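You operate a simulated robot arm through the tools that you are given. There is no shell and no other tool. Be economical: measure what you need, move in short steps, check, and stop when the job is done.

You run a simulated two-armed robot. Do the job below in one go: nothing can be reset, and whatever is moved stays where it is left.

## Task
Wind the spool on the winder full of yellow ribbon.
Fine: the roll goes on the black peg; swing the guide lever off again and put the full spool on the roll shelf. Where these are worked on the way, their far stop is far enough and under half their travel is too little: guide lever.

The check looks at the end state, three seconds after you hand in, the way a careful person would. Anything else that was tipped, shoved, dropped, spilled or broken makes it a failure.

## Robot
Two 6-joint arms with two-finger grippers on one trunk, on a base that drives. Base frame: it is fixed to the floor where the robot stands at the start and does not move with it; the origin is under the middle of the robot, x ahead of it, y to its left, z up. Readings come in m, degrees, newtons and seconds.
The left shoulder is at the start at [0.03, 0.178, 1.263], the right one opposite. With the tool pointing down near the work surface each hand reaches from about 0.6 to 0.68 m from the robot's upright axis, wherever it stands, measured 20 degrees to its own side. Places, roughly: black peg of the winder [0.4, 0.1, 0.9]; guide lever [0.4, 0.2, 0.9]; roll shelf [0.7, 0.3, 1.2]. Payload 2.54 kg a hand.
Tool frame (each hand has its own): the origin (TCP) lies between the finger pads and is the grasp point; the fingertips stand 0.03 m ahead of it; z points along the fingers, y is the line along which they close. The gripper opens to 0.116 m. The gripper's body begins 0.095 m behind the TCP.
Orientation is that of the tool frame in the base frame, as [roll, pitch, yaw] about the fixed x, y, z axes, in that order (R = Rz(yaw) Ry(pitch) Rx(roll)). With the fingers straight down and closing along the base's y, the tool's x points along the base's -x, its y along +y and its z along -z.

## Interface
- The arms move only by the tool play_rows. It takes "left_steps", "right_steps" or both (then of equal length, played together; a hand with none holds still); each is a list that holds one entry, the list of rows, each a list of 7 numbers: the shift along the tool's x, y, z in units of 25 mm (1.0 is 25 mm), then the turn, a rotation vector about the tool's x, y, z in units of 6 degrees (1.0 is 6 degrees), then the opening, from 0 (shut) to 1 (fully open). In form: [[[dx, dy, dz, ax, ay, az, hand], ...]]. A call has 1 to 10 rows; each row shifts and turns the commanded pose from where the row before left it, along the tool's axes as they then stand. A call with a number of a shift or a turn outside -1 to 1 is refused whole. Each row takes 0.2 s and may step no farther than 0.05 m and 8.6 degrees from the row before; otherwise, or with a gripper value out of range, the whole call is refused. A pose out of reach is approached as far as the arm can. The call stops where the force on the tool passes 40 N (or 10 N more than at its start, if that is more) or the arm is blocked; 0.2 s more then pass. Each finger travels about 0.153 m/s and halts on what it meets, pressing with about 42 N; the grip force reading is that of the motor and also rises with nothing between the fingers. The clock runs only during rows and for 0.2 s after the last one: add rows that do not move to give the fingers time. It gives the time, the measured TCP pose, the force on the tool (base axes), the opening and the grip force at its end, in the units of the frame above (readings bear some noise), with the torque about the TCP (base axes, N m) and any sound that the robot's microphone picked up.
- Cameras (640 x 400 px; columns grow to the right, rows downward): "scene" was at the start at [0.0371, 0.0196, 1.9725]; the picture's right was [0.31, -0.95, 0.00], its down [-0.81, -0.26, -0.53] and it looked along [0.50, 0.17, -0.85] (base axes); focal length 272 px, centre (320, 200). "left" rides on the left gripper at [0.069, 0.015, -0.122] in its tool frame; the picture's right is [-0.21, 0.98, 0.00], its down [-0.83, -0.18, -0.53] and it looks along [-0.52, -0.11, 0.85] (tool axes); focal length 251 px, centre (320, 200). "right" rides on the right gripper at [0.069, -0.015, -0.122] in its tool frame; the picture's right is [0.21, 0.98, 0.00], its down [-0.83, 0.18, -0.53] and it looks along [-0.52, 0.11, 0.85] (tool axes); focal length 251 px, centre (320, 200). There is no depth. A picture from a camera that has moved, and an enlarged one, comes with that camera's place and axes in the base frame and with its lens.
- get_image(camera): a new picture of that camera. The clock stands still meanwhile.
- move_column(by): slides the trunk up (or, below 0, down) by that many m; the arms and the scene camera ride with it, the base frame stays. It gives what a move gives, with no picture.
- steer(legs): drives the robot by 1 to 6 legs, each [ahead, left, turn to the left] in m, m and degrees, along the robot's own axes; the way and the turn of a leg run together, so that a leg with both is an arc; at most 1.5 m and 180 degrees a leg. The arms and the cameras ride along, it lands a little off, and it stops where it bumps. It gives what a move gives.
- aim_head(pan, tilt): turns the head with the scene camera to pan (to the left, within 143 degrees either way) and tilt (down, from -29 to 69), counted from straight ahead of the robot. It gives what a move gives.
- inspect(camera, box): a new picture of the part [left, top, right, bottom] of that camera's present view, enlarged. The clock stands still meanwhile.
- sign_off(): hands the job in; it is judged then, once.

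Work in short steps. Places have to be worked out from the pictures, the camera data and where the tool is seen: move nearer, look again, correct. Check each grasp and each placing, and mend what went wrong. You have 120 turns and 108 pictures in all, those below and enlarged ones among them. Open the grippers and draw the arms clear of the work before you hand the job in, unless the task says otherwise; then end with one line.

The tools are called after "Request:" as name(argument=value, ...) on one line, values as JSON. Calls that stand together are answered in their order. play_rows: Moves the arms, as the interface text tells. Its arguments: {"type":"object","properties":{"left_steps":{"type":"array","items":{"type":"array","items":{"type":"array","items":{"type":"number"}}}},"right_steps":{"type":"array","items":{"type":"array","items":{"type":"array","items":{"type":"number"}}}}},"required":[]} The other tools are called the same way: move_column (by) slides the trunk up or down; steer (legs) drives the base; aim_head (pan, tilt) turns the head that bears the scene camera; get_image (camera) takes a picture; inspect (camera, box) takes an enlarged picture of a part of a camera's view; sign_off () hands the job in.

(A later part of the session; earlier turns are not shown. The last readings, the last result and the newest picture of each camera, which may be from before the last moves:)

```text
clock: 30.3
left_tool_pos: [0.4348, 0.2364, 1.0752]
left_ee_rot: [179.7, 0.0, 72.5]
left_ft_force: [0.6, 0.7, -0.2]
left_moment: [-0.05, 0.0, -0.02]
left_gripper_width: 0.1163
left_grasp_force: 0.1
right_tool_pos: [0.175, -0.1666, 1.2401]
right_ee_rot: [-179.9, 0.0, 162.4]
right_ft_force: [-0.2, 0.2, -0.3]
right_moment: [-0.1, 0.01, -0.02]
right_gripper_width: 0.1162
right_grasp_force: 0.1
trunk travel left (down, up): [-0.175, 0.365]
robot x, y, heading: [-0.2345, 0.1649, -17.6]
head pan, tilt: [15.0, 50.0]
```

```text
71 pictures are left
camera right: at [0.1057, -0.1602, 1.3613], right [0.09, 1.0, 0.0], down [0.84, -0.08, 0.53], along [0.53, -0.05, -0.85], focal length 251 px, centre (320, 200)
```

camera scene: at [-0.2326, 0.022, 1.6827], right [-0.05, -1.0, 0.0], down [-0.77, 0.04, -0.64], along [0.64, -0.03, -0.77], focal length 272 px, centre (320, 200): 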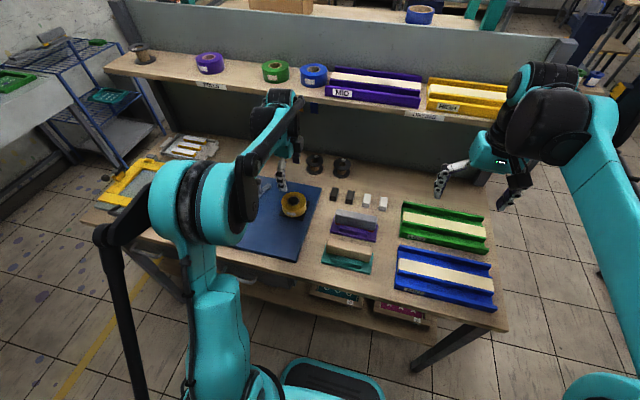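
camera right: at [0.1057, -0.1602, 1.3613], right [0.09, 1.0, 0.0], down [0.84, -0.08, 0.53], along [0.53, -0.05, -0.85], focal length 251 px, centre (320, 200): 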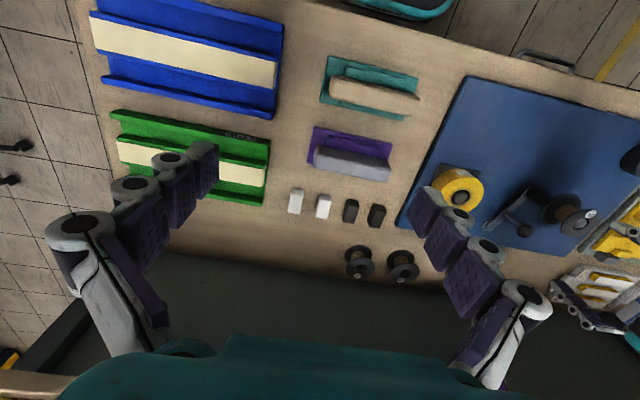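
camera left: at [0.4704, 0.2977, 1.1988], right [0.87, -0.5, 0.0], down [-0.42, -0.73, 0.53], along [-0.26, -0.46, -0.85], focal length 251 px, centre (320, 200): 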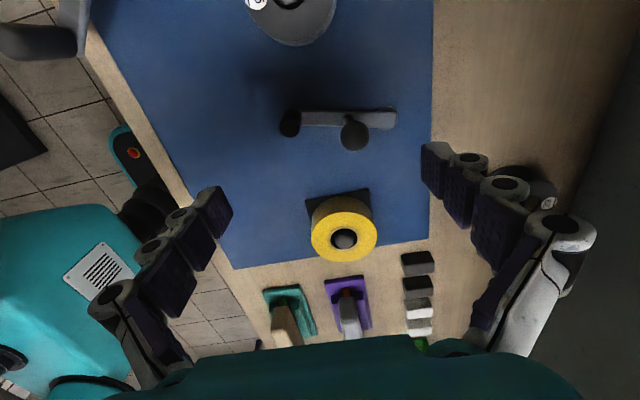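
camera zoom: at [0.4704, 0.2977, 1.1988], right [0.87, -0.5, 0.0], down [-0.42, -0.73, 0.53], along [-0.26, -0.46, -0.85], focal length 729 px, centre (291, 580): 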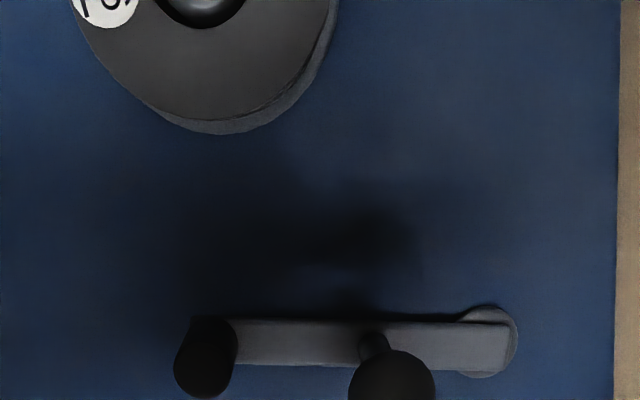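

Lever: pivot at its far end, a handle ball mid-bar (≈[0.463, 0.219, 0.955]), tip post toward me. I turn the hand back 90° so the fingers close along the swing direction.

Request:
play_rows(left_steps=[[[0, 0, 0, 0, 0, -1, 1], [0, 0, 0, 0, 0, -1, 1], [0, 0, 0, 0, 0, -1, 1], [0, 0, 0, 0, 0, -1, 1], [0, 0, 0, 0, 0, -1, 1], [0, 0, 0, 0, 0, -1, 1], [0, 0, 0, 0, 0, -1, 1], [0, 0, 0, 0, 0, -1, 1], [0, 0, 0, 0, 0, -1, 1], [0, 0, 0, 0, 0, -1, 1]]])

Request:
play_rows(left_steps=[[[0, 0, 0, 0, 0, -1, 1], [0, 0, 0, 0, 0, -1, 1], [0, 0, 0, 0, 0, -1, 1], [0, 0, 0, 0, 0, -1, 1], [0, 0, 0, 0, 0, -1, 1], [0, 0, 0, 0, 0, 0, 1]]])

Request:
get_image(camera="left")

```text
clock: 32.5
left_tool_pos: [0.4344, 0.2342, 1.0758]
left_ee_rot: [179.8, 0.2, 132.6]
left_ft_force: [-1.2, -0.9, 0.9]
left_moment: [-0.01, 0.0, 0.02]
left_gripper_width: 0.1163
left_grasp_force: 0.1
right_tool_pos: [0.1753, -0.1684, 1.2402]
right_ee_rot: [180.0, 0.0, 162.4]
right_ft_force: [0.0, 0.3, 0.2]
right_moment: [0.0, -0.01, -0.01]
right_gripper_width: 0.1159
right_grasp_force: 0.0
trunk travel left (down, up): [-0.175, 0.365]
robot x, y, heading: [-0.235, 0.1633, -17.6]
head pan, tilt: [15.0, 50.0]
```

```text
clock: 33.9
left_tool_pos: [0.4332, 0.2354, 1.0771]
left_ee_rot: [179.9, 0.3, 162.5]
left_ft_force: [-0.3, -0.1, -0.2]
left_moment: [-0.03, 0.02, -0.01]
left_gripper_width: 0.116
left_grasp_force: 0.0
right_tool_pos: [0.1764, -0.1685, 1.2384]
right_ee_rot: [180.0, 0.0, 162.4]
right_ft_force: [-0.4, -0.3, -0.2]
right_moment: [0.0, -0.04, -0.02]
right_gripper_width: 0.1162
right_grasp_force: 0.1
trunk travel left (down, up): [-0.175, 0.365]
robot x, y, heading: [-0.2392, 0.1631, -17.6]
head pan, tilt: [15.0, 50.0]
```

```text
70 pictures are left
camera left: at [0.3732, 0.2705, 1.1985], right [0.5, 0.87, 0.0], down [0.73, -0.42, 0.54], along [0.47, -0.27, -0.84], focal length 251 px, centre (320, 200)
```

left: 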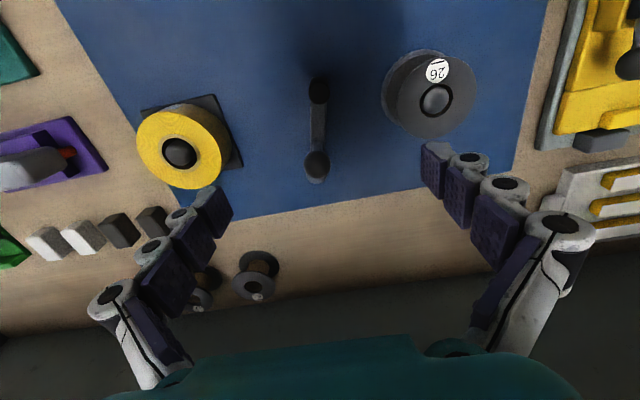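

Handle ball at tool offset (−0.033, −0.010). Move over it with a half-open hand and go down to 1.0, then check.

Request:
play_rows(left_steps=[[[-0.7, -0.2, 0, 0, 0, 0, 0.5], [-0.62, -0.2, 0, 0, 0, 0, 0.5], [0, 0, 1, 0, 0, 0, 0.5], [0, 0, 1, 0, 0, 0, 0.5], [0, 0, 1, 0, 0, 0, 0.5], [0, 0, 0, 0, 0, 0, 0.5]]])

Request:
get_image(camera="left")

Request:
inspect(camera="right", box=[430, 150, 630, 275])

```text
clock: 35.3
left_tool_pos: [0.4643, 0.2156, 1.0019]
left_ee_rot: [179.9, 0.2, 162.6]
left_ft_force: [-0.1, -0.5, -0.4]
left_moment: [0.04, -0.02, 0.02]
left_gripper_width: 0.0581
left_grasp_force: 0.1
right_tool_pos: [0.1751, -0.1691, 1.2394]
right_ee_rot: [-180.0, 0.0, 162.4]
right_ft_force: [-1.2, 0.0, 0.1]
right_moment: [-0.01, 0.0, -0.01]
right_gripper_width: 0.116
right_grasp_force: 0.0
trunk travel left (down, up): [-0.175, 0.365]
robot x, y, heading: [-0.2388, 0.1648, -17.6]
head pan, tilt: [15.0, 50.0]
```

```text
69 pictures are left
camera left: at [0.4033, 0.2514, 1.1242], right [0.5, 0.87, 0.0], down [0.73, -0.42, 0.54], along [0.47, -0.27, -0.84], focal length 251 px, centre (320, 200)
```

left: 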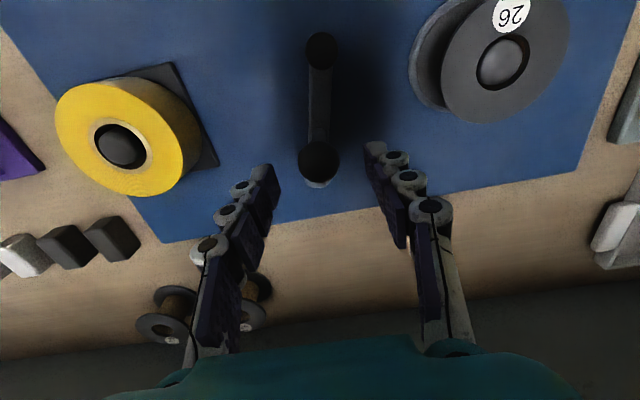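

```text
3.20 times, centred on (530, 212) of right
camera zoom: at [0.1048, -0.1617, 1.3612], right [0.09, 1.0, 0.0], down [0.84, -0.08, 0.53], along [0.53, -0.05, -0.85], focal length 805 px, centre (-352, 160)
```

zoom: 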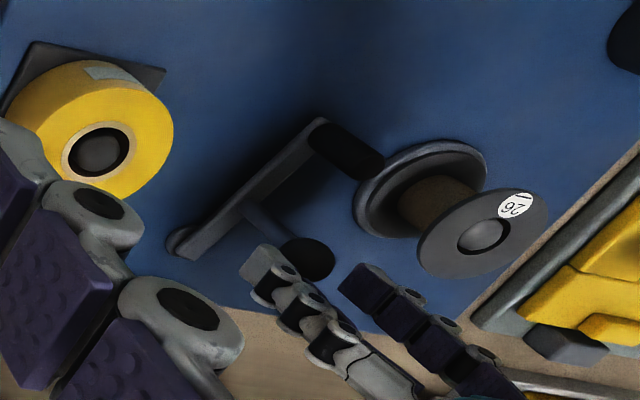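

The ball is exactly below the TCP. Down 45 mm and close on it.

Request:
play_rows(left_steps=[[[0, 0, 0.9, 0, 0, 0, 0.5], [0, 0, 0.9, 0, 0, 0, 0.5], [0, 0, 0, 0, 0, 0, 0.1], [0, 0, 0, 0, 0, 0, 0.1], [0, 0, 0, 0, 0, 0, 0.1]]])

Request:
get_image(camera="left")

Request:
inspect(camera="right", box=[430, 150, 630, 275])

```text
clock: 36.5
left_tool_pos: [0.4635, 0.2153, 0.9573]
left_ee_rot: [179.9, 0.2, 162.5]
left_ft_force: [3.9, 0.7, 3.2]
left_moment: [-0.02, -0.22, 0.07]
left_gripper_width: 0.025
left_grasp_force: 44.7
right_tool_pos: [0.1762, -0.1697, 1.2392]
right_ee_rot: [-180.0, 0.0, 162.4]
right_ft_force: [0.0, -0.4, 0.8]
right_moment: [0.0, -0.01, 0.01]
right_gripper_width: 0.116
right_grasp_force: 0.0
trunk travel left (down, up): [-0.175, 0.365]
robot x, y, heading: [-0.2356, 0.1615, -17.6]
head pan, tilt: [15.0, 50.0]
```

```text
67 pictures are left
camera left: at [0.4027, 0.2519, 1.0789], right [0.5, 0.87, 0.0], down [0.73, -0.42, 0.54], along [0.47, -0.27, -0.84], focal length 251 px, centre (320, 200)
```

left: 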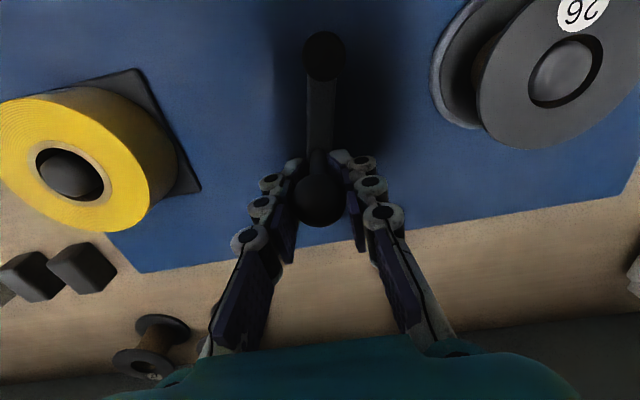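

```text
3.20 times, centred on (530, 212) of right
camera zoom: at [0.1054, -0.1617, 1.361], right [0.09, 1.0, 0.0], down [0.84, -0.08, 0.53], along [0.53, -0.05, -0.85], focal length 805 px, centre (-352, 160)
```

zoom: 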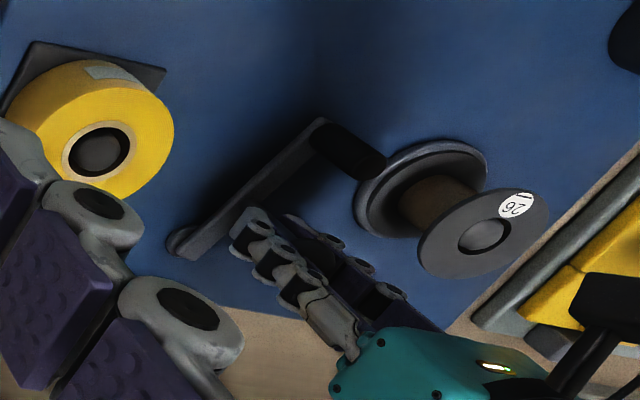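

Gripped (25 mm). Test which way it moves: a gentle 10 mm toward the spool side first.

Request:
play_rows(left_steps=[[[-0.03, 0.2, 0, 0, 0, 0, 0.1], [-0.04, 0.2, 0, 0, 0, 0, 0.1], [0, 0, 0, 0, 0, 0, 0.1]]])

Request:
inspect(camera="right", box=[430, 150, 630, 275])

```text
clock: 37.3
left_tool_pos: [0.4678, 0.2232, 0.9572]
left_ee_rot: [179.9, 0.2, 162.3]
left_ft_force: [-4.4, -11.1, -3.8]
left_moment: [0.05, -0.14, -0.46]
left_gripper_width: 0.0253
left_grasp_force: 45.1
right_tool_pos: [0.1757, -0.1706, 1.2388]
right_ee_rot: [-180.0, 0.0, 162.3]
right_ft_force: [0.0, -0.4, 0.4]
right_moment: [0.02, 0.0, -0.02]
right_gripper_width: 0.116
right_grasp_force: 0.1
trunk travel left (down, up): [-0.175, 0.365]
robot x, y, heading: [-0.2363, 0.1655, -17.7]
head pan, tilt: [15.0, 50.0]
```

```text
3.20 times, centred on (530, 212) of right
camera zoom: at [0.1049, -0.1633, 1.3607], right [0.09, 1.0, 0.0], down [0.84, -0.08, 0.53], along [0.53, -0.05, -0.85], focal length 805 px, centre (-352, 160)
```

zoom: 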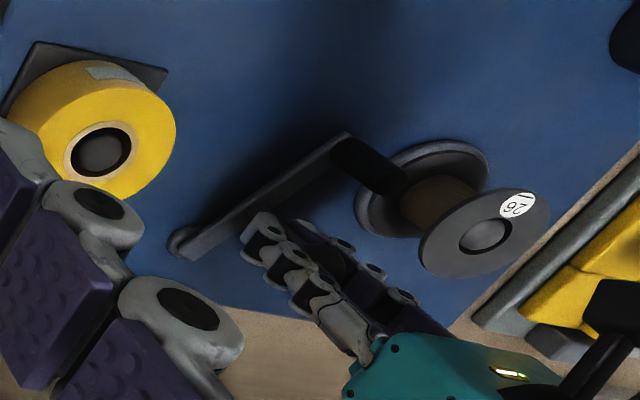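

It swings toward the spool. Continue along its arc until the stop.

Request:
play_rows(left_steps=[[[-0.09, 0.18, 0, 0, 0, 0, 0.1], [-0.11, 0.17, 0, 0, 0, 0, 0.1], [-0.125, 0.155, 0, 0, 0, 0, 0.1], [0, 0, 0, 0, 0, 0, 0.1]]])

Request:
inspect(camera="right", box=[430, 150, 630, 275])

Request:
get_image(camera="left")

```text
clock: 38.3
left_tool_pos: [0.4783, 0.2338, 0.9575]
left_ee_rot: [179.9, 0.3, 162.6]
left_ft_force: [-16.3, -11.0, -7.3]
left_moment: [0.15, 0.19, -0.02]
left_gripper_width: 0.0251
left_grasp_force: 45.2
right_tool_pos: [0.1751, -0.1697, 1.2405]
right_ee_rot: [179.9, -0.1, 162.4]
right_ft_force: [0.0, -0.3, -0.2]
right_moment: [-0.02, 0.01, 0.01]
right_gripper_width: 0.1159
right_grasp_force: 0.1
trunk travel left (down, up): [-0.175, 0.365]
robot x, y, heading: [-0.2337, 0.1622, -18.0]
head pan, tilt: [15.0, 50.0]
```

```text
3.20 times, centred on (530, 212) of right
camera zoom: at [0.1039, -0.163, 1.361], right [0.09, 1.0, 0.0], down [0.84, -0.08, 0.53], along [0.53, -0.05, -0.85], focal length 805 px, centre (-352, 160)
```

zoom: 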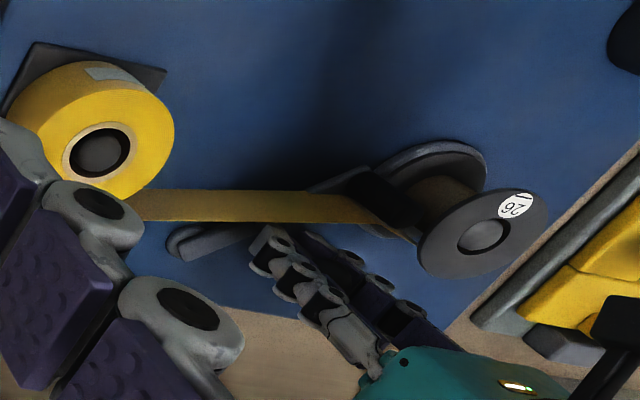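

```text
63 pictures are left
camera left: at [0.4173, 0.2685, 1.0795], right [0.5, 0.87, 0.0], down [0.73, -0.42, 0.54], along [0.47, -0.27, -0.84], focal length 251 px, centre (320, 200)
```

left: 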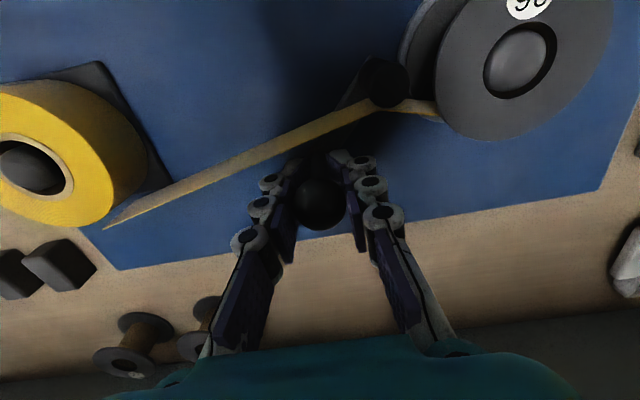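

The ribbon has engaged around the guide post. One or two more small rows to reach its stop.

Request:
play_rows(left_steps=[[[-0.14, 0.14, 0, 0, 0, 0, 0.1], [-0.15, 0.13, 0, 0, 0, 0, 0.1], [0, 0, 0, 0, 0, 0, 0.1]]])

Request:
inspect(camera="right", box=[430, 150, 630, 275])

```text
clock: 38.6
left_tool_pos: [0.4778, 0.2325, 0.9582]
left_ee_rot: [-179.9, 0.0, 162.3]
left_ft_force: [-9.1, -3.4, 4.3]
left_moment: [-0.08, -0.38, 0.11]
left_gripper_width: 0.0251
left_grasp_force: 44.7
right_tool_pos: [0.174, -0.1694, 1.2409]
right_ee_rot: [179.9, 0.2, 162.5]
right_ft_force: [-0.7, 1.2, -0.2]
right_moment: [0.03, 0.0, -0.03]
right_gripper_width: 0.116
right_grasp_force: 0.1
trunk travel left (down, up): [-0.175, 0.365]
robot x, y, heading: [-0.2376, 0.1606, -17.8]
head pan, tilt: [15.0, 50.0]
stopped in row 1 (left hand): the force on the tool passed its limit at 44 N (the readings are from after the stop); the commanded pose is now the measured one
```

```text
3.20 times, centred on (530, 212) of right
camera zoom: at [0.1031, -0.1619, 1.3617], right [0.09, 1.0, 0.0], down [0.84, -0.08, 0.53], along [0.53, -0.05, -0.84], focal length 805 px, centre (-352, 160)
```

zoom: 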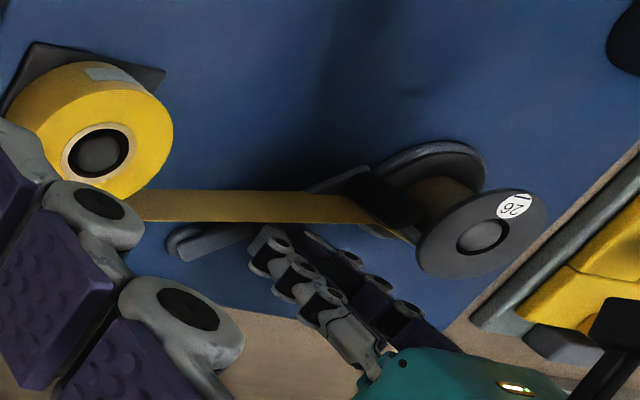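

At the stop. Release, rise straight up, then head for the crank.

Request:
play_rows(left_steps=[[[0, 0, 0, 0, 0, 0, 0.4], [0, 0, 0, 0, 0, 0, 0.4], [0, 0, -1, 0, 0, 0, 0.4], [0, 0, -1, 0, 0, 0, 0.4], [0, 0, -1, 0, 0, 0, 0.4], [0, 0, -1, 0, 0, 0, 0.4], [0, 0, -1, 0, 0, 0, 0.4]]])

Request:
steer(legs=[[-0.1, 0, 0], [0, 0.12, 0]])

Request:
get_image(camera="left")

Request:
get_image(camera="scene")

Request:
get_image(camera="right")

```text
clock: 40.2
left_tool_pos: [0.4776, 0.2335, 1.081]
left_ee_rot: [-179.8, 0.0, 162.4]
left_ft_force: [-0.8, 0.3, 0.0]
left_moment: [-0.04, -0.03, -0.04]
left_gripper_width: 0.0465
left_grasp_force: 0.0
right_tool_pos: [0.1743, -0.168, 1.2402]
right_ee_rot: [-180.0, 0.0, 162.5]
right_ft_force: [-0.3, -0.4, -0.7]
right_moment: [-0.03, -0.01, 0.03]
right_gripper_width: 0.1161
right_grasp_force: 0.0
trunk travel left (down, up): [-0.175, 0.365]
robot x, y, heading: [-0.2371, 0.1648, -17.5]
head pan, tilt: [15.0, 50.0]
```

```text
clock: 42.2
left_tool_pos: [0.4195, 0.3785, 1.0796]
left_ee_rot: [-179.8, 0.0, 162.5]
left_ft_force: [-0.1, 0.1, -0.7]
left_moment: [-0.06, -0.01, -0.01]
left_gripper_width: 0.0464
left_grasp_force: 0.0
right_tool_pos: [0.115, -0.023, 1.2407]
right_ee_rot: [-179.9, -0.1, 162.4]
right_ft_force: [0.1, 0.7, -0.8]
right_moment: [-0.07, -0.02, -0.03]
right_gripper_width: 0.1159
right_grasp_force: 0.1
trunk travel left (down, up): [-0.175, 0.365]
robot x, y, heading: [-0.2963, 0.3083, -17.6]
head pan, tilt: [15.0, 50.0]
```

```text
61 pictures are left
camera left: at [0.3599, 0.4156, 1.2017], right [0.5, 0.87, 0.0], down [0.73, -0.42, 0.53], along [0.46, -0.27, -0.85], focal length 251 px, centre (320, 200)
```

left: 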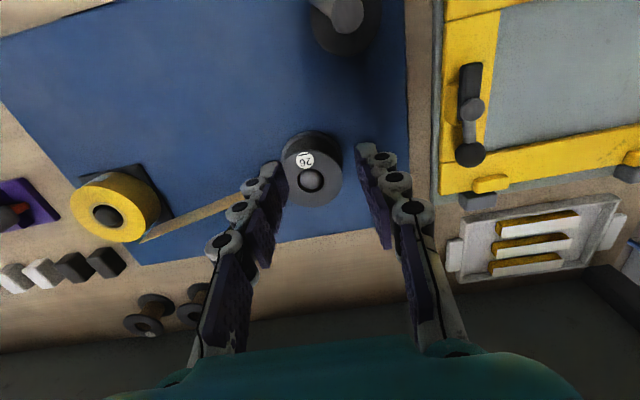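

```text
60 pictures are left
camera scene: at [-0.2454, 0.3125, 1.6826], right [-0.05, -1.0, 0.0], down [-0.77, 0.03, -0.64], along [0.64, -0.03, -0.77], focal length 272 px, centre (320, 200)
```

scene: 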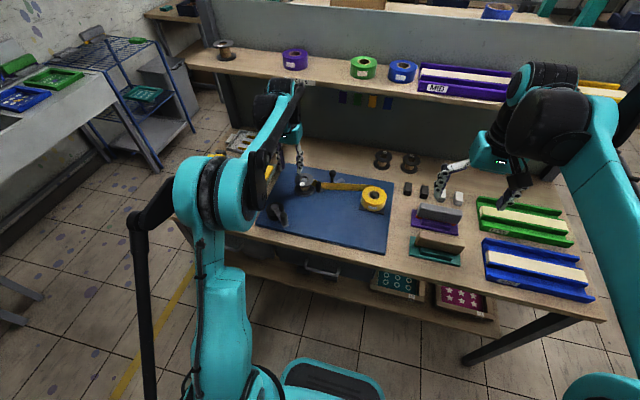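

```text
59 pictures are left
camera right: at [0.0457, -0.0157, 1.3612], right [0.09, 1.0, 0.0], down [0.84, -0.08, 0.53], along [0.53, -0.05, -0.85], focal length 251 px, centre (320, 200)
```

right: 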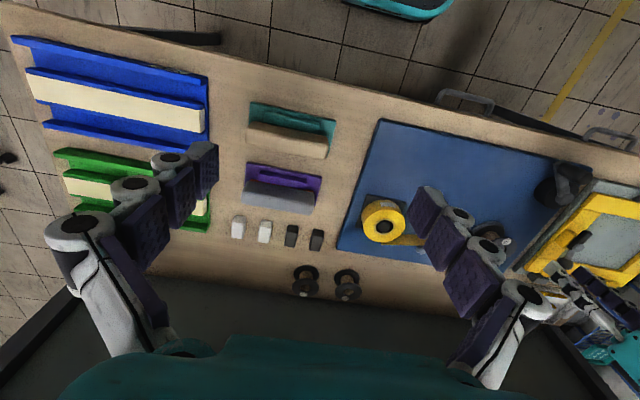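

The crank is nearer me. Drive left 0.08 and pull the hand back 0.1 (also a reach test), then look.

Request:
steer(legs=[[-0.03, 0.08, 0]])

Request:
play_rows(left_steps=[[[1, 0, 0, 0, 0, 0, 0.5], [1, 0, 0, 0, 0, 0, 0.5], [1, 0, 0, 0, 0, 0, 0.5], [1, 0, 0, 0, 0, 0, 0.5], [0, 0, 0, 0, 0, 0, 0.5]]])

Request:
get_image(camera="left")

Request:
inspect(camera="left", box=[160, 0, 480, 200])

```text
clock: 43.3
left_tool_pos: [0.4133, 0.4664, 1.0796]
left_ee_rot: [-179.9, -0.1, 162.5]
left_ft_force: [0.6, 0.5, -0.9]
left_moment: [-0.05, 0.02, -0.01]
left_gripper_width: 0.0463
left_grasp_force: 0.0
right_tool_pos: [0.1101, 0.0628, 1.2406]
right_ee_rot: [-179.9, 0.0, 162.4]
right_ft_force: [-1.1, 0.9, 0.9]
right_moment: [-0.07, 0.03, 0.04]
right_gripper_width: 0.1163
right_grasp_force: 0.1
trunk travel left (down, up): [-0.175, 0.365]
robot x, y, heading: [-0.302, 0.3927, -17.3]
head pan, tilt: [15.0, 50.0]
```

```text
clock: 44.5
left_tool_pos: [0.3173, 0.4963, 1.079]
left_ee_rot: [-179.9, -0.1, 162.4]
left_ft_force: [0.1, 0.1, -0.3]
left_moment: [-0.01, 0.01, 0.04]
left_gripper_width: 0.0579
left_grasp_force: 0.0
right_tool_pos: [0.1123, 0.062, 1.2384]
right_ee_rot: [180.0, 0.0, 162.5]
right_ft_force: [0.4, 0.1, -0.1]
right_moment: [-0.01, 0.02, 0.0]
right_gripper_width: 0.116
right_grasp_force: 0.0
trunk travel left (down, up): [-0.175, 0.365]
robot x, y, heading: [-0.3019, 0.3913, -17.7]
head pan, tilt: [15.0, 50.0]
```

```text
58 pictures are left
camera left: at [0.2573, 0.5323, 1.2017], right [0.5, 0.87, 0.0], down [0.73, -0.42, 0.53], along [0.46, -0.27, -0.85], focal length 251 px, centre (320, 200)
```

left: 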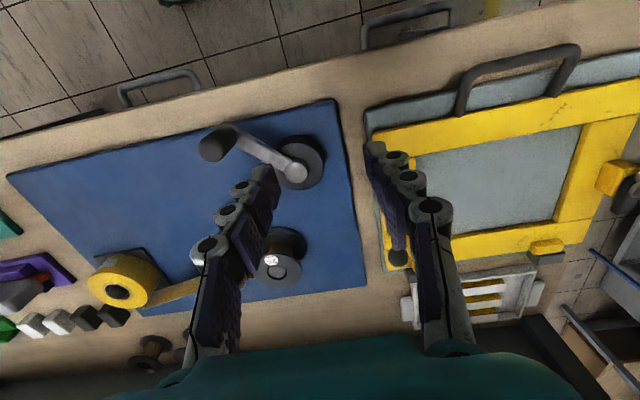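

```text
2.00 times, centred on (320, 100) of left
camera zoom: at [0.2573, 0.5323, 1.2017], right [0.5, 0.87, 0.0], down [0.73, -0.42, 0.53], along [0.46, -0.27, -0.85], focal length 503 px, centre (320, 400)
```

zoom: 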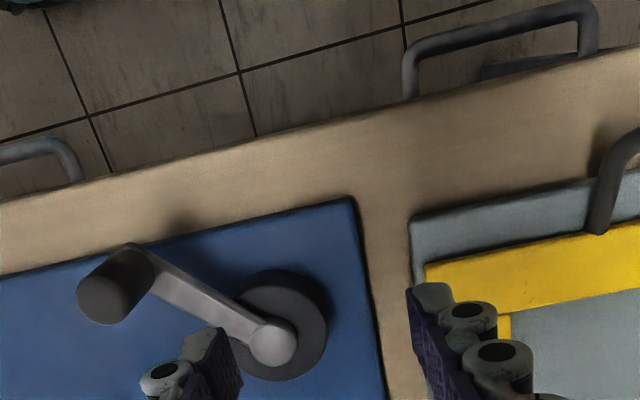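

Crank hub ≈[0.352, 0.444], knob ≈[0.277, 0.401], radius ≈0.087. Move over the knob and partly down for a closer measurement.

Request:
play_rows(left_steps=[[[0.1, -1, 0, 0, 0, 0, 0.5], [0.1, -1, 0, 0, 0, 0, 0.5], [0.1, -1, 0.5, 0, 0, 0, 0.5], [0.1, -1, 0.5, 0, 0, 0, 0.5], [0, 0, 0, 0, 0, 0, 0.5]]])

Request:
inspect(camera="left", box=[160, 40, 480, 240])

Request:
get_image(camera="scene")

```text
clock: 45.7
left_tool_pos: [0.2779, 0.4042, 1.0554]
left_ee_rot: [-179.9, 0.0, 162.5]
left_ft_force: [1.0, -0.3, 0.9]
left_moment: [0.0, -0.01, -0.02]
left_gripper_width: 0.0582
left_grasp_force: 0.0
right_tool_pos: [0.1115, 0.0619, 1.2393]
right_ee_rot: [-179.9, 0.0, 162.5]
right_ft_force: [-0.2, 0.4, 0.4]
right_moment: [-0.03, -0.02, 0.01]
right_gripper_width: 0.1164
right_grasp_force: 0.0
trunk travel left (down, up): [-0.175, 0.365]
robot x, y, heading: [-0.2996, 0.3924, -17.5]
head pan, tilt: [15.0, 50.0]
```

```text
2.00 times, centred on (320, 140) of left
camera zoom: at [0.2189, 0.44, 1.177], right [0.5, 0.87, 0.0], down [0.73, -0.42, 0.53], along [0.46, -0.27, -0.85], focal length 503 px, centre (320, 320)
```

zoom: 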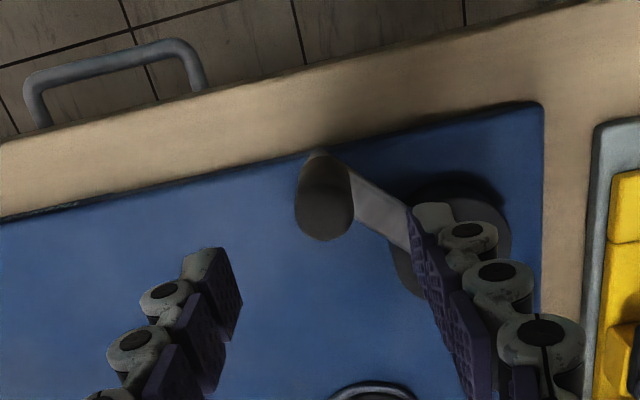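

```text
55 pictures are left
camera scene: at [-0.2508, 0.3961, 1.6827], right [-0.04, -1.0, 0.0], down [-0.77, 0.03, -0.64], along [0.64, -0.03, -0.77], focal length 272 px, centre (320, 200)
```

scene: 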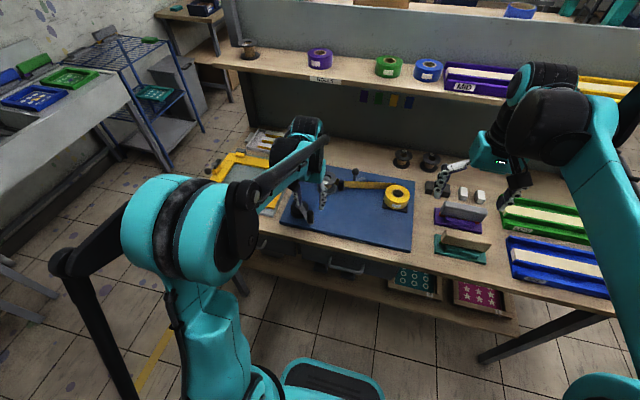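

Hand is centred over the knob (top ≈0.975). Lower to TCP ≈0.965 and close.

Request:
play_rows(left_steps=[[[0, 0, 0.9, 0, 0, 0, 0.5], [0, 0, 0.9, 0, 0, 0, 0.5], [0, 0, 0.9, 0, 0, 0, 0.5], [0, 0, 0.8, 0, 0, 0, 0.45], [0, 0, 0, 0, 0, 0, 0.1], [0, 0, 0, 0, 0, 0, 0.1], [0, 0, 0, 0, 0, 0, 0.1]]])

Request:
get_image(camera="left")

Request:
inspect(camera="scene", box=[240, 130, 440, 255])

```text
clock: 47.3
left_tool_pos: [0.2804, 0.4031, 0.9699]
left_ee_rot: [180.0, 0.2, 162.6]
left_ft_force: [10.5, 5.5, 28.7]
left_moment: [0.19, -0.37, -0.1]
left_gripper_width: 0.0232
left_grasp_force: 45.1
right_tool_pos: [0.1107, 0.0615, 1.2412]
right_ee_rot: [180.0, 0.0, 162.5]
right_ft_force: [-0.8, -0.1, -0.1]
right_moment: [-0.05, 0.0, 0.02]
right_gripper_width: 0.116
right_grasp_force: 0.0
trunk travel left (down, up): [-0.175, 0.365]
robot x, y, heading: [-0.3024, 0.3876, -17.3]
head pan, tilt: [15.0, 50.0]
```

```text
54 pictures are left
camera left: at [0.2197, 0.4382, 1.0918], right [0.5, 0.87, 0.0], down [0.73, -0.42, 0.54], along [0.46, -0.27, -0.84], focal length 251 px, centre (320, 200)
```

left: 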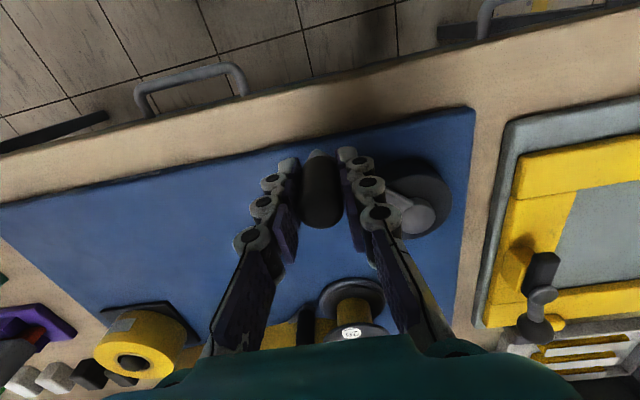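

```text
3.20 times, centred on (340, 192) of scene
camera zoom: at [-0.2525, 0.3962, 1.6829], right [-0.04, -1.0, 0.0], down [-0.76, 0.03, -0.64], along [0.64, -0.03, -0.77], focal length 872 px, centre (256, 224)
```

zoom: 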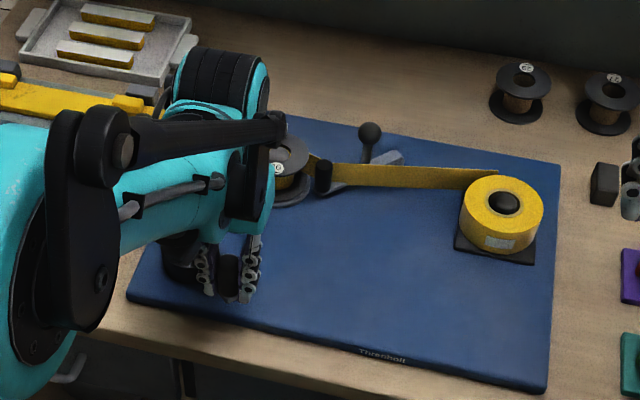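

Knob held (23 mm) but the tips press on something below; lift 5 mm. Then test three counter-clockwise crank steps (the direction that pulls ribbon onto the spool's far side).

Request:
play_rows(left_steps=[[[0, 0, -0.25, 0, 0, 0, 0.1], [-0.746, -0.508, 0, 0, 0, 0, 0.1], [-0.854, -0.296, 0, 0, 0, 0, 0.1], [-0.899, -0.067, 0, 0, 0, 0, 0.1]]])

Request:
get_image(camera="left")

Request:
inspect(camera="scene", box=[240, 130, 440, 255])

```text
clock: 48.3
left_tool_pos: [0.3325, 0.3611, 0.974]
left_ee_rot: [-179.8, 0.1, 162.4]
left_ft_force: [-0.5, 0.8, 0.7]
left_moment: [-0.03, 0.0, 0.0]
left_gripper_width: 0.0117
left_grasp_force: 0.0
right_tool_pos: [0.1119, 0.0607, 1.2391]
right_ee_rot: [-179.9, 0.0, 162.5]
right_ft_force: [0.8, 0.1, -0.2]
right_moment: [-0.02, 0.01, 0.04]
right_gripper_width: 0.1163
right_grasp_force: 0.2
trunk travel left (down, up): [-0.175, 0.365]
robot x, y, heading: [-0.2974, 0.394, -17.5]
head pan, tilt: [15.0, 50.0]
```

```text
52 pictures are left
camera left: at [0.273, 0.3976, 1.0972], right [0.5, 0.87, 0.0], down [0.73, -0.42, 0.54], along [0.46, -0.27, -0.84], focal length 251 px, centre (320, 200)
```

left: 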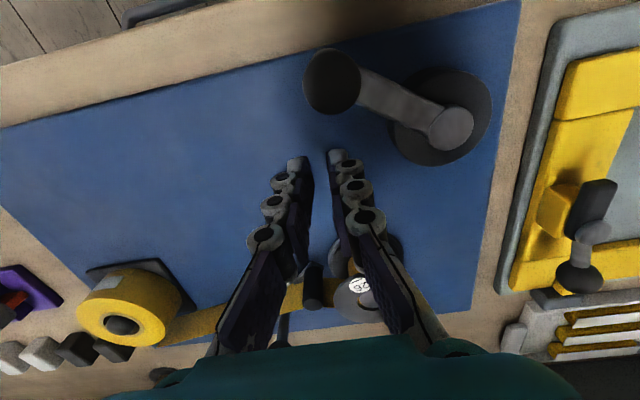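

```text
3.20 times, centred on (340, 192) of scene
camera zoom: at [-0.2506, 0.3965, 1.6827], right [-0.04, -1.0, 0.0], down [-0.77, 0.03, -0.64], along [0.64, -0.03, -0.77], focal length 872 px, centre (256, 224)
```

zoom: 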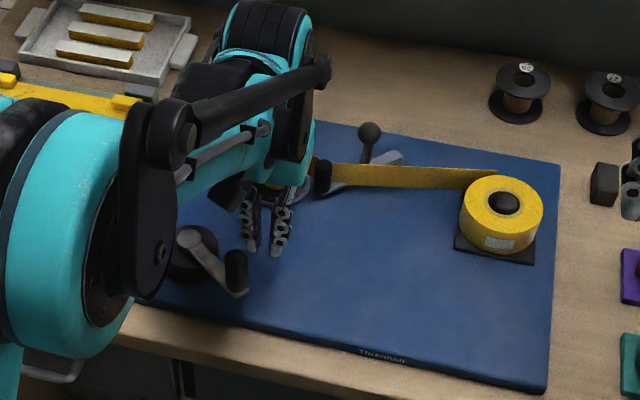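

The grip slipped off; the crank moved only ~8° counter-clockwise. I'll instead straddle the crank arm with fingers closing tangentially and turn the hand along with it; first raise and turn the hand by −123°.

Request:
play_rows(left_steps=[[[0, 0, -1, 0, 0, 0, 0.3], [0, 0, -1, 0, 0, 0, 0.5], [0, 0, -1, 0, 0, 0, 0.5], [0, 0, 0, 0, 0, -1, 0.5], [0, 0, 0, 0, 0, -1, 0.5], [0, 0, 0, 0, 0, -1, 0.5], [0, 0, 0, 0, 0, -1, 0.5], [0, 0, 0, 0, 0, -1, 0.5], [0, 0, 0, 0, 0, -1, 0.5], [0, 0, 0, 0, 0, -1, 0.5]]])

Request:
get_image(camera="scene")

```text
clock: 50.5
left_tool_pos: [0.3326, 0.3636, 1.0485]
left_ee_rot: [180.0, -0.1, -155.4]
left_ft_force: [1.0, -0.4, -0.4]
left_moment: [0.0, 0.02, -0.01]
left_gripper_width: 0.058
left_grasp_force: 0.0
right_tool_pos: [0.1116, 0.0621, 1.2398]
right_ee_rot: [-180.0, 0.0, 162.5]
right_ft_force: [0.5, 0.4, -1.1]
right_moment: [-0.03, -0.02, 0.0]
right_gripper_width: 0.1159
right_grasp_force: 0.1
trunk travel left (down, up): [-0.175, 0.365]
robot x, y, heading: [-0.2988, 0.389, -17.6]
head pan, tilt: [15.0, 50.0]
```

```text
50 pictures are left
camera scene: at [-0.251, 0.3955, 1.6827], right [-0.04, -1.0, 0.0], down [-0.77, 0.03, -0.64], along [0.64, -0.03, -0.77], focal length 272 px, centre (320, 200)
```

scene: 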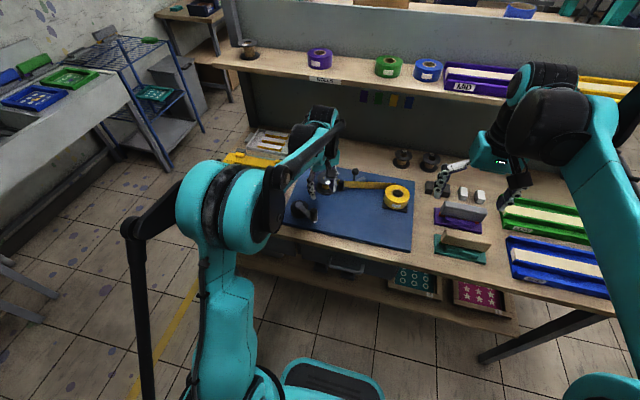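

Only ~15° more in this sense makes the fingers straddle the arm. Move over the knob, finish the turn and check from above.

Request:
play_rows(left_steps=[[[0.6, 0.92, 0, 0, 0, 0, 0.5], [0.6, 0.92, 0, 0, 0, 0, 0.5], [0, 0, 0, 0, 0, -1, 0.5], [0, 0, 0, 0, 0, -1, 0.5], [0, 0, 0, 0, 0, -0.43, 0.5], [0, 0, 0, 0, 0, 0, 0.5]]])

Request:
get_image(camera="left")

```text
clock: 51.9
left_tool_pos: [0.2856, 0.3941, 1.0495]
left_ee_rot: [179.9, 0.0, -140.9]
left_ft_force: [0.5, -0.9, 0.2]
left_moment: [-0.02, 0.0, 0.02]
left_gripper_width: 0.0579
left_grasp_force: 0.1
right_tool_pos: [0.1114, 0.0619, 1.2396]
right_ee_rot: [-180.0, 0.0, 162.5]
right_ft_force: [0.1, -0.5, 0.5]
right_moment: [0.02, -0.01, 0.02]
right_gripper_width: 0.1163
right_grasp_force: 0.0
trunk travel left (down, up): [-0.175, 0.365]
robot x, y, heading: [-0.3029, 0.3936, -17.5]
head pan, tilt: [15.0, 50.0]
```

```text
49 pictures are left
camera left: at [0.2234, 0.3617, 1.1716], right [-0.45, 0.89, 0.0], down [0.76, 0.38, 0.53], along [0.48, 0.24, -0.85], focal length 251 px, centre (320, 200)
```

left: 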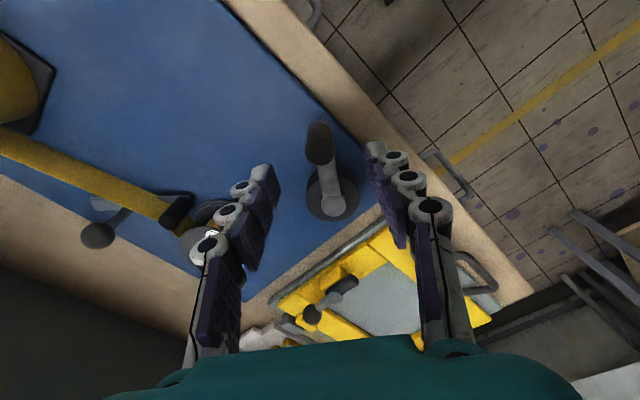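

Aligned with the arm. Lower so the fingers straddle arm and knob (TCP ≈0.957) and close.

Request:
play_rows(left_steps=[[[-0.08, 0, 0.9, 0, 0, 0, 0.5], [0, 0, 0.9, 0, 0, 0, 0.5], [0, 0, 0.9, 0, 0, 0, 0.5], [0, 0, 0.9, 0, 0, 0, 0.5], [0, 0, 0.1, 0, 0, 0, 0.1], [0, 0, 0, 0, 0, 0, 0.1], [0, 0, 0, 0, 0, 0, 0.1]]])

Request:
get_image(camera="left")

```text
clock: 53.5
left_tool_pos: [0.288, 0.3938, 0.9583]
left_ee_rot: [-179.9, 0.1, -141.0]
left_ft_force: [3.1, 6.7, 16.1]
left_moment: [0.08, 0.05, -0.05]
left_gripper_width: 0.0223
left_grasp_force: 45.3
right_tool_pos: [0.1098, 0.0617, 1.2401]
right_ee_rot: [180.0, 0.0, 162.5]
right_ft_force: [-0.6, -0.1, -0.5]
right_moment: [-0.01, 0.0, 0.01]
right_gripper_width: 0.1161
right_grasp_force: 0.1
trunk travel left (down, up): [-0.175, 0.365]
robot x, y, heading: [-0.3019, 0.3921, -17.3]
head pan, tilt: [15.0, 50.0]
```

```text
48 pictures are left
camera left: at [0.2251, 0.3624, 1.08], right [-0.45, 0.89, 0.0], down [0.75, 0.38, 0.53], along [0.48, 0.24, -0.85], focal length 251 px, centre (320, 200)
```

left: 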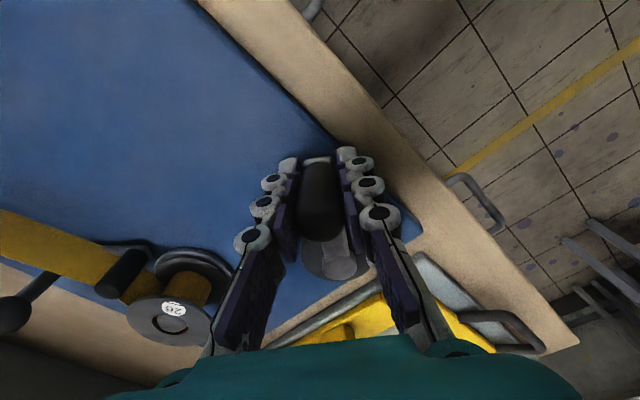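

Firmly straddled. Turn five 6° steps counter-clockwise with the hand turning along.

Request:
play_rows(left_steps=[[[0, 0, -0.1, 0, 0, 0, 0.1], [-0.019, -0.363, 0, 0, 0, -1, 0.1], [-0.019, -0.363, 0, 0, 0, -1, 0.1], [-0.019, -0.363, 0, 0, 0, -1, 0.1], [-0.019, -0.363, 0, 0, 0, -1, 0.1], [-0.019, -0.363, 0, 0, 0, -1, 0.1]]])

Request:
get_image(camera="left")

```text
clock: 54.1
left_tool_pos: [0.288, 0.3935, 0.9577]
left_ee_rot: [179.3, -0.1, -136.5]
left_ft_force: [-5.7, 12.2, -6.9]
left_moment: [-0.76, 0.27, -0.26]
left_gripper_width: 0.0225
left_grasp_force: 45.2
right_tool_pos: [0.1115, 0.0618, 1.2387]
right_ee_rot: [-180.0, 0.1, 162.7]
right_ft_force: [0.3, -0.6, 1.2]
right_moment: [0.04, 0.04, 0.0]
right_gripper_width: 0.1158
right_grasp_force: 0.2
trunk travel left (down, up): [-0.175, 0.365]
robot x, y, heading: [-0.302, 0.3909, -17.4]
head pan, tilt: [15.0, 50.0]
stopped in row 2 (left hand): the force on the tool passed its limit at 48 N (the readings are from after the stop); the commanded pose is now the measured one
```

```text
47 pictures are left
camera left: at [0.2298, 0.357, 1.0806], right [-0.52, 0.86, 0.01], down [0.73, 0.43, 0.53], along [0.45, 0.28, -0.85], focal length 251 px, centre (320, 200)
```

left: 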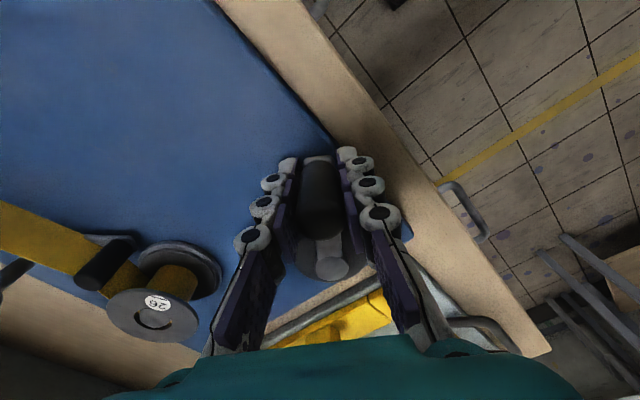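

Counter-clockwise is blocked, so the crank turns the other way. Try clockwise gently.

Request:
play_rows(left_steps=[[[0, 0.05, 0, 0, 0, 0.7, 0.1], [-0.019, 0.363, 0, 0, 0, 1, 0.1], [-0.019, 0.363, 0, 0, 0, 1, 0.1], [-0.019, 0.363, 0, 0, 0, 1, 0.1], [-0.019, 0.363, 0, 0, 0, 1, 0.1]]])

Request:
get_image(camera="left")

```text
clock: 55.3
left_tool_pos: [0.273, 0.4252, 0.9582]
left_ee_rot: [179.7, -0.4, -164.9]
left_ft_force: [5.3, -4.6, -11.4]
left_moment: [-0.22, -0.33, -0.42]
left_gripper_width: 0.0225
left_grasp_force: 45.2
right_tool_pos: [0.1141, 0.0622, 1.2384]
right_ee_rot: [-179.9, -0.2, 162.4]
right_ft_force: [-0.3, 0.0, 0.2]
right_moment: [-0.03, -0.03, -0.03]
right_gripper_width: 0.1161
right_grasp_force: 0.1
trunk travel left (down, up): [-0.175, 0.365]
robot x, y, heading: [-0.3018, 0.3941, -17.5]
head pan, tilt: [15.0, 50.0]
```

```text
46 pictures are left
camera left: at [0.204, 0.4211, 1.081], right [-0.05, 1.0, 0.0], down [0.85, 0.04, 0.53], along [0.53, 0.03, -0.85], focal length 251 px, centre (320, 200)
```

left: 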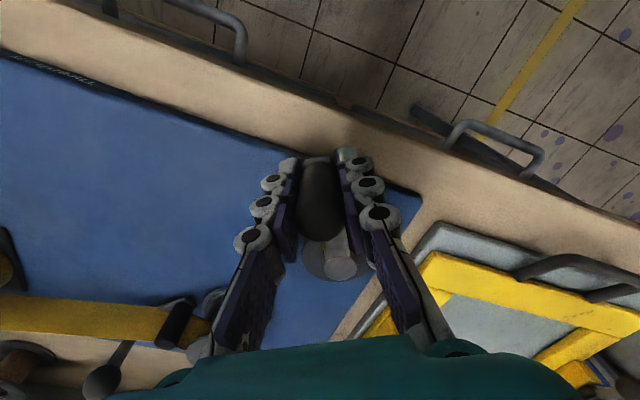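

It turns freely clockwise. Continue 60°, then check the tracking.

Request:
play_rows(left_steps=[[[-0.019, 0.36, 0, 0, 0, 1, 0.1], [-0.019, 0.36, 0, 0, 0, 1, 0.1], [-0.019, 0.36, 0, 0, 0, 1, 0.1], [-0.019, 0.36, 0, 0, 0, 1, 0.1], [-0.019, 0.36, 0, 0, 0, 1, 0.1], [-0.019, 0.36, 0, 0, 0, 1, 0.1], [-0.019, 0.36, 0, 0, 0, 1, 0.1], [-0.019, 0.36, 0, 0, 0, 1, 0.1], [-0.019, 0.36, 0, 0, 0, 1, 0.1], [-0.019, 0.36, 0, 0, 0, 1, 0.1]]])

Request:
get_image(camera="left")

```text
clock: 57.5
left_tool_pos: [0.2959, 0.5056, 0.9587]
left_ee_rot: [-179.8, -0.6, 135.0]
left_ft_force: [14.8, -18.5, -11.3]
left_moment: [-0.27, -0.28, -0.13]
left_gripper_width: 0.0225
left_grasp_force: 44.8
right_tool_pos: [0.113, 0.0593, 1.2394]
right_ee_rot: [179.9, -0.1, 162.5]
right_ft_force: [0.3, 0.1, 0.2]
right_moment: [0.02, -0.02, 0.02]
right_gripper_width: 0.1159
right_grasp_force: 0.1
trunk travel left (down, up): [-0.175, 0.365]
robot x, y, heading: [-0.2992, 0.3902, -17.4]
head pan, tilt: [15.0, 50.0]
```

```text
45 pictures are left
camera left: at [0.2601, 0.5646, 1.0813], right [0.84, 0.54, -0.01], down [0.46, -0.71, 0.53], along [0.28, -0.45, -0.85], focal length 251 px, centre (320, 200)
```

left: 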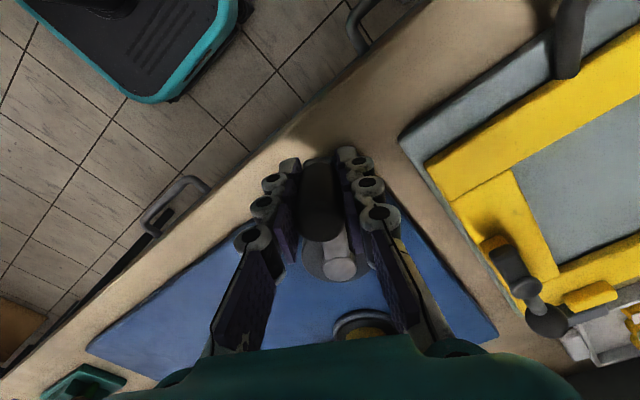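

Tracking well, but I'm drifting outward (23 N pull); correct inward slightly with a smaller radius and continue 60°.

Request:
play_rows(left_steps=[[[-0.12, 0.345, 0, 0, 0, 1, 0.1], [-0.018, 0.347, 0, 0, 0, 1, 0.1], [-0.018, 0.347, 0, 0, 0, 1, 0.1], [-0.018, 0.347, 0, 0, 0, 1, 0.1], [-0.018, 0.347, 0, 0, 0, 1, 0.1], [-0.018, 0.347, 0, 0, 0, 1, 0.1], [-0.018, 0.347, 0, 0, 0, 1, 0.1], [-0.018, 0.347, 0, 0, 0, 1, 0.1], [-0.018, 0.347, 0, 0, 0, 1, 0.1], [-0.018, 0.347, 0, 0, 0, 1, 0.1]]])

Request:
inspect(camera="scene", box=[200, 120, 440, 270])

```text
clock: 59.7
left_tool_pos: [0.3742, 0.5267, 0.9579]
left_ee_rot: [-179.4, -0.2, 75.1]
left_ft_force: [-6.3, -22.3, -12.7]
left_moment: [0.03, -0.15, 0.0]
left_gripper_width: 0.0225
left_grasp_force: 44.7
right_tool_pos: [0.1116, 0.0603, 1.2378]
right_ee_rot: [179.9, -0.1, 162.5]
right_ft_force: [0.1, -0.4, -0.3]
right_moment: [-0.01, 0.01, -0.02]
right_gripper_width: 0.1161
right_grasp_force: 0.1
trunk travel left (down, up): [-0.175, 0.365]
robot x, y, heading: [-0.2988, 0.3939, -17.4]
head pan, tilt: [15.0, 50.0]
```

```text
2.67 times, centred on (320, 195) of scene
camera zoom: at [-0.2508, 0.3926, 1.6827], right [-0.04, -1.0, 0.0], down [-0.77, 0.03, -0.64], along [0.64, -0.03, -0.77], focal length 727 px, centre (320, 213)
```

zoom: 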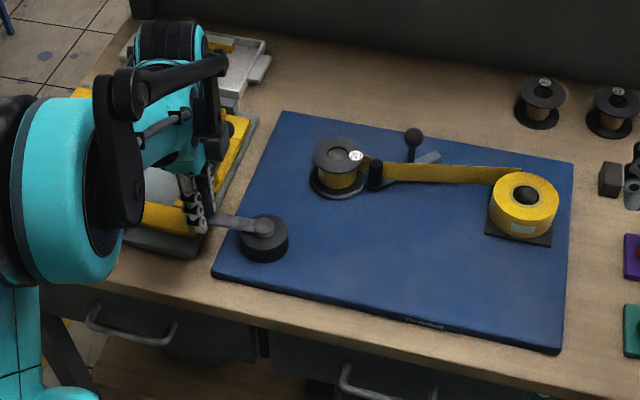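

The spool takes ribbon. Continue with an inward correction, two 60° batches.

Request:
play_rows(left_steps=[[[-0.12, 0.345, 0, 0, 0, 1, 0.1], [-0.06, 0.345, 0, 0, 0, 1, 0.1], [-0.018, 0.345, 0, 0, 0, 1, 0.1], [-0.018, 0.345, 0, 0, 0, 1, 0.1], [-0.018, 0.345, 0, 0, 0, 1, 0.1], [-0.018, 0.345, 0, 0, 0, 1, 0.1], [-0.018, 0.345, 0, 0, 0, 1, 0.1], [-0.018, 0.345, 0, 0, 0, 1, 0.1], [-0.018, 0.345, 0, 0, 0, 1, 0.1], [-0.018, 0.345, 0, 0, 0, 1, 0.1]]])

Request:
play_rows(left_steps=[[[-0.05, 0.345, 0, 0, 0, 1, 0.1], [-0.018, 0.345, 0, 0, 0, 1, 0.1], [-0.018, 0.345, 0, 0, 0, 1, 0.1], [-0.018, 0.345, 0, 0, 0, 1, 0.1], [-0.018, 0.345, 0, 0, 0, 1, 0.1], [-0.018, 0.345, 0, 0, 0, 1, 0.1]]])

Request:
inspect(camera="scene", box=[200, 120, 440, 270])

```text
clock: 61.9
left_tool_pos: [0.4343, 0.4693, 0.9588]
left_ee_rot: [-179.7, 0.3, 15.1]
left_ft_force: [23.4, 11.2, 23.3]
left_moment: [0.04, -0.43, -0.27]
left_gripper_width: 0.0225
left_grasp_force: 45.0
right_tool_pos: [0.1113, 0.065, 1.2388]
right_ee_rot: [-179.9, 0.0, 162.5]
right_ft_force: [0.0, 0.3, 0.1]
right_moment: [0.03, 0.02, -0.01]
right_gripper_width: 0.116
right_grasp_force: 0.0
trunk travel left (down, up): [-0.175, 0.365]
robot x, y, heading: [-0.299, 0.3949, -17.5]
head pan, tilt: [15.0, 50.0]
```

```text
clock: 63.3
left_tool_pos: [0.4198, 0.3729, 0.9568]
left_ee_rot: [-178.6, 0.4, -8.6]
left_ft_force: [0.5, -2.3, 2.5]
left_moment: [-0.2, 0.02, 0.04]
left_gripper_width: 0.0115
left_grasp_force: 0.2
left hand out of reach, approached as far as the arm can: row 4, 5, 6
right_tool_pos: [0.1116, 0.0612, 1.2375]
right_ee_rot: [-180.0, 0.0, 162.5]
right_ft_force: [0.5, 0.3, 0.2]
right_moment: [0.02, 0.05, -0.02]
right_gripper_width: 0.116
right_grasp_force: 0.1
trunk travel left (down, up): [-0.175, 0.365]
robot x, y, heading: [-0.3004, 0.3916, -17.4]
head pan, tilt: [15.0, 50.0]
```

```text
2.67 times, centred on (320, 195) of scene
camera zoom: at [-0.2514, 0.3946, 1.6826], right [-0.04, -1.0, 0.0], down [-0.77, 0.03, -0.64], along [0.64, -0.03, -0.77], focal length 727 px, centre (320, 213)
```

zoom: 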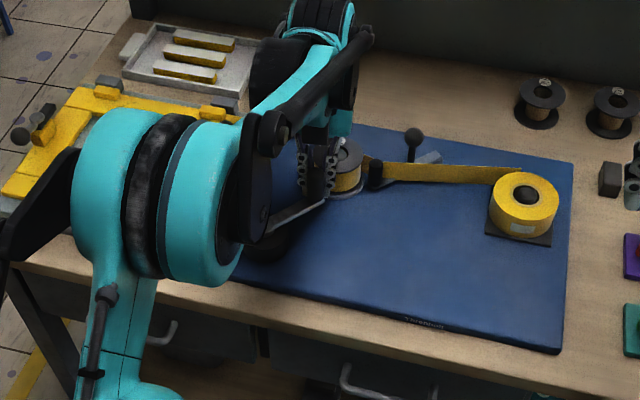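

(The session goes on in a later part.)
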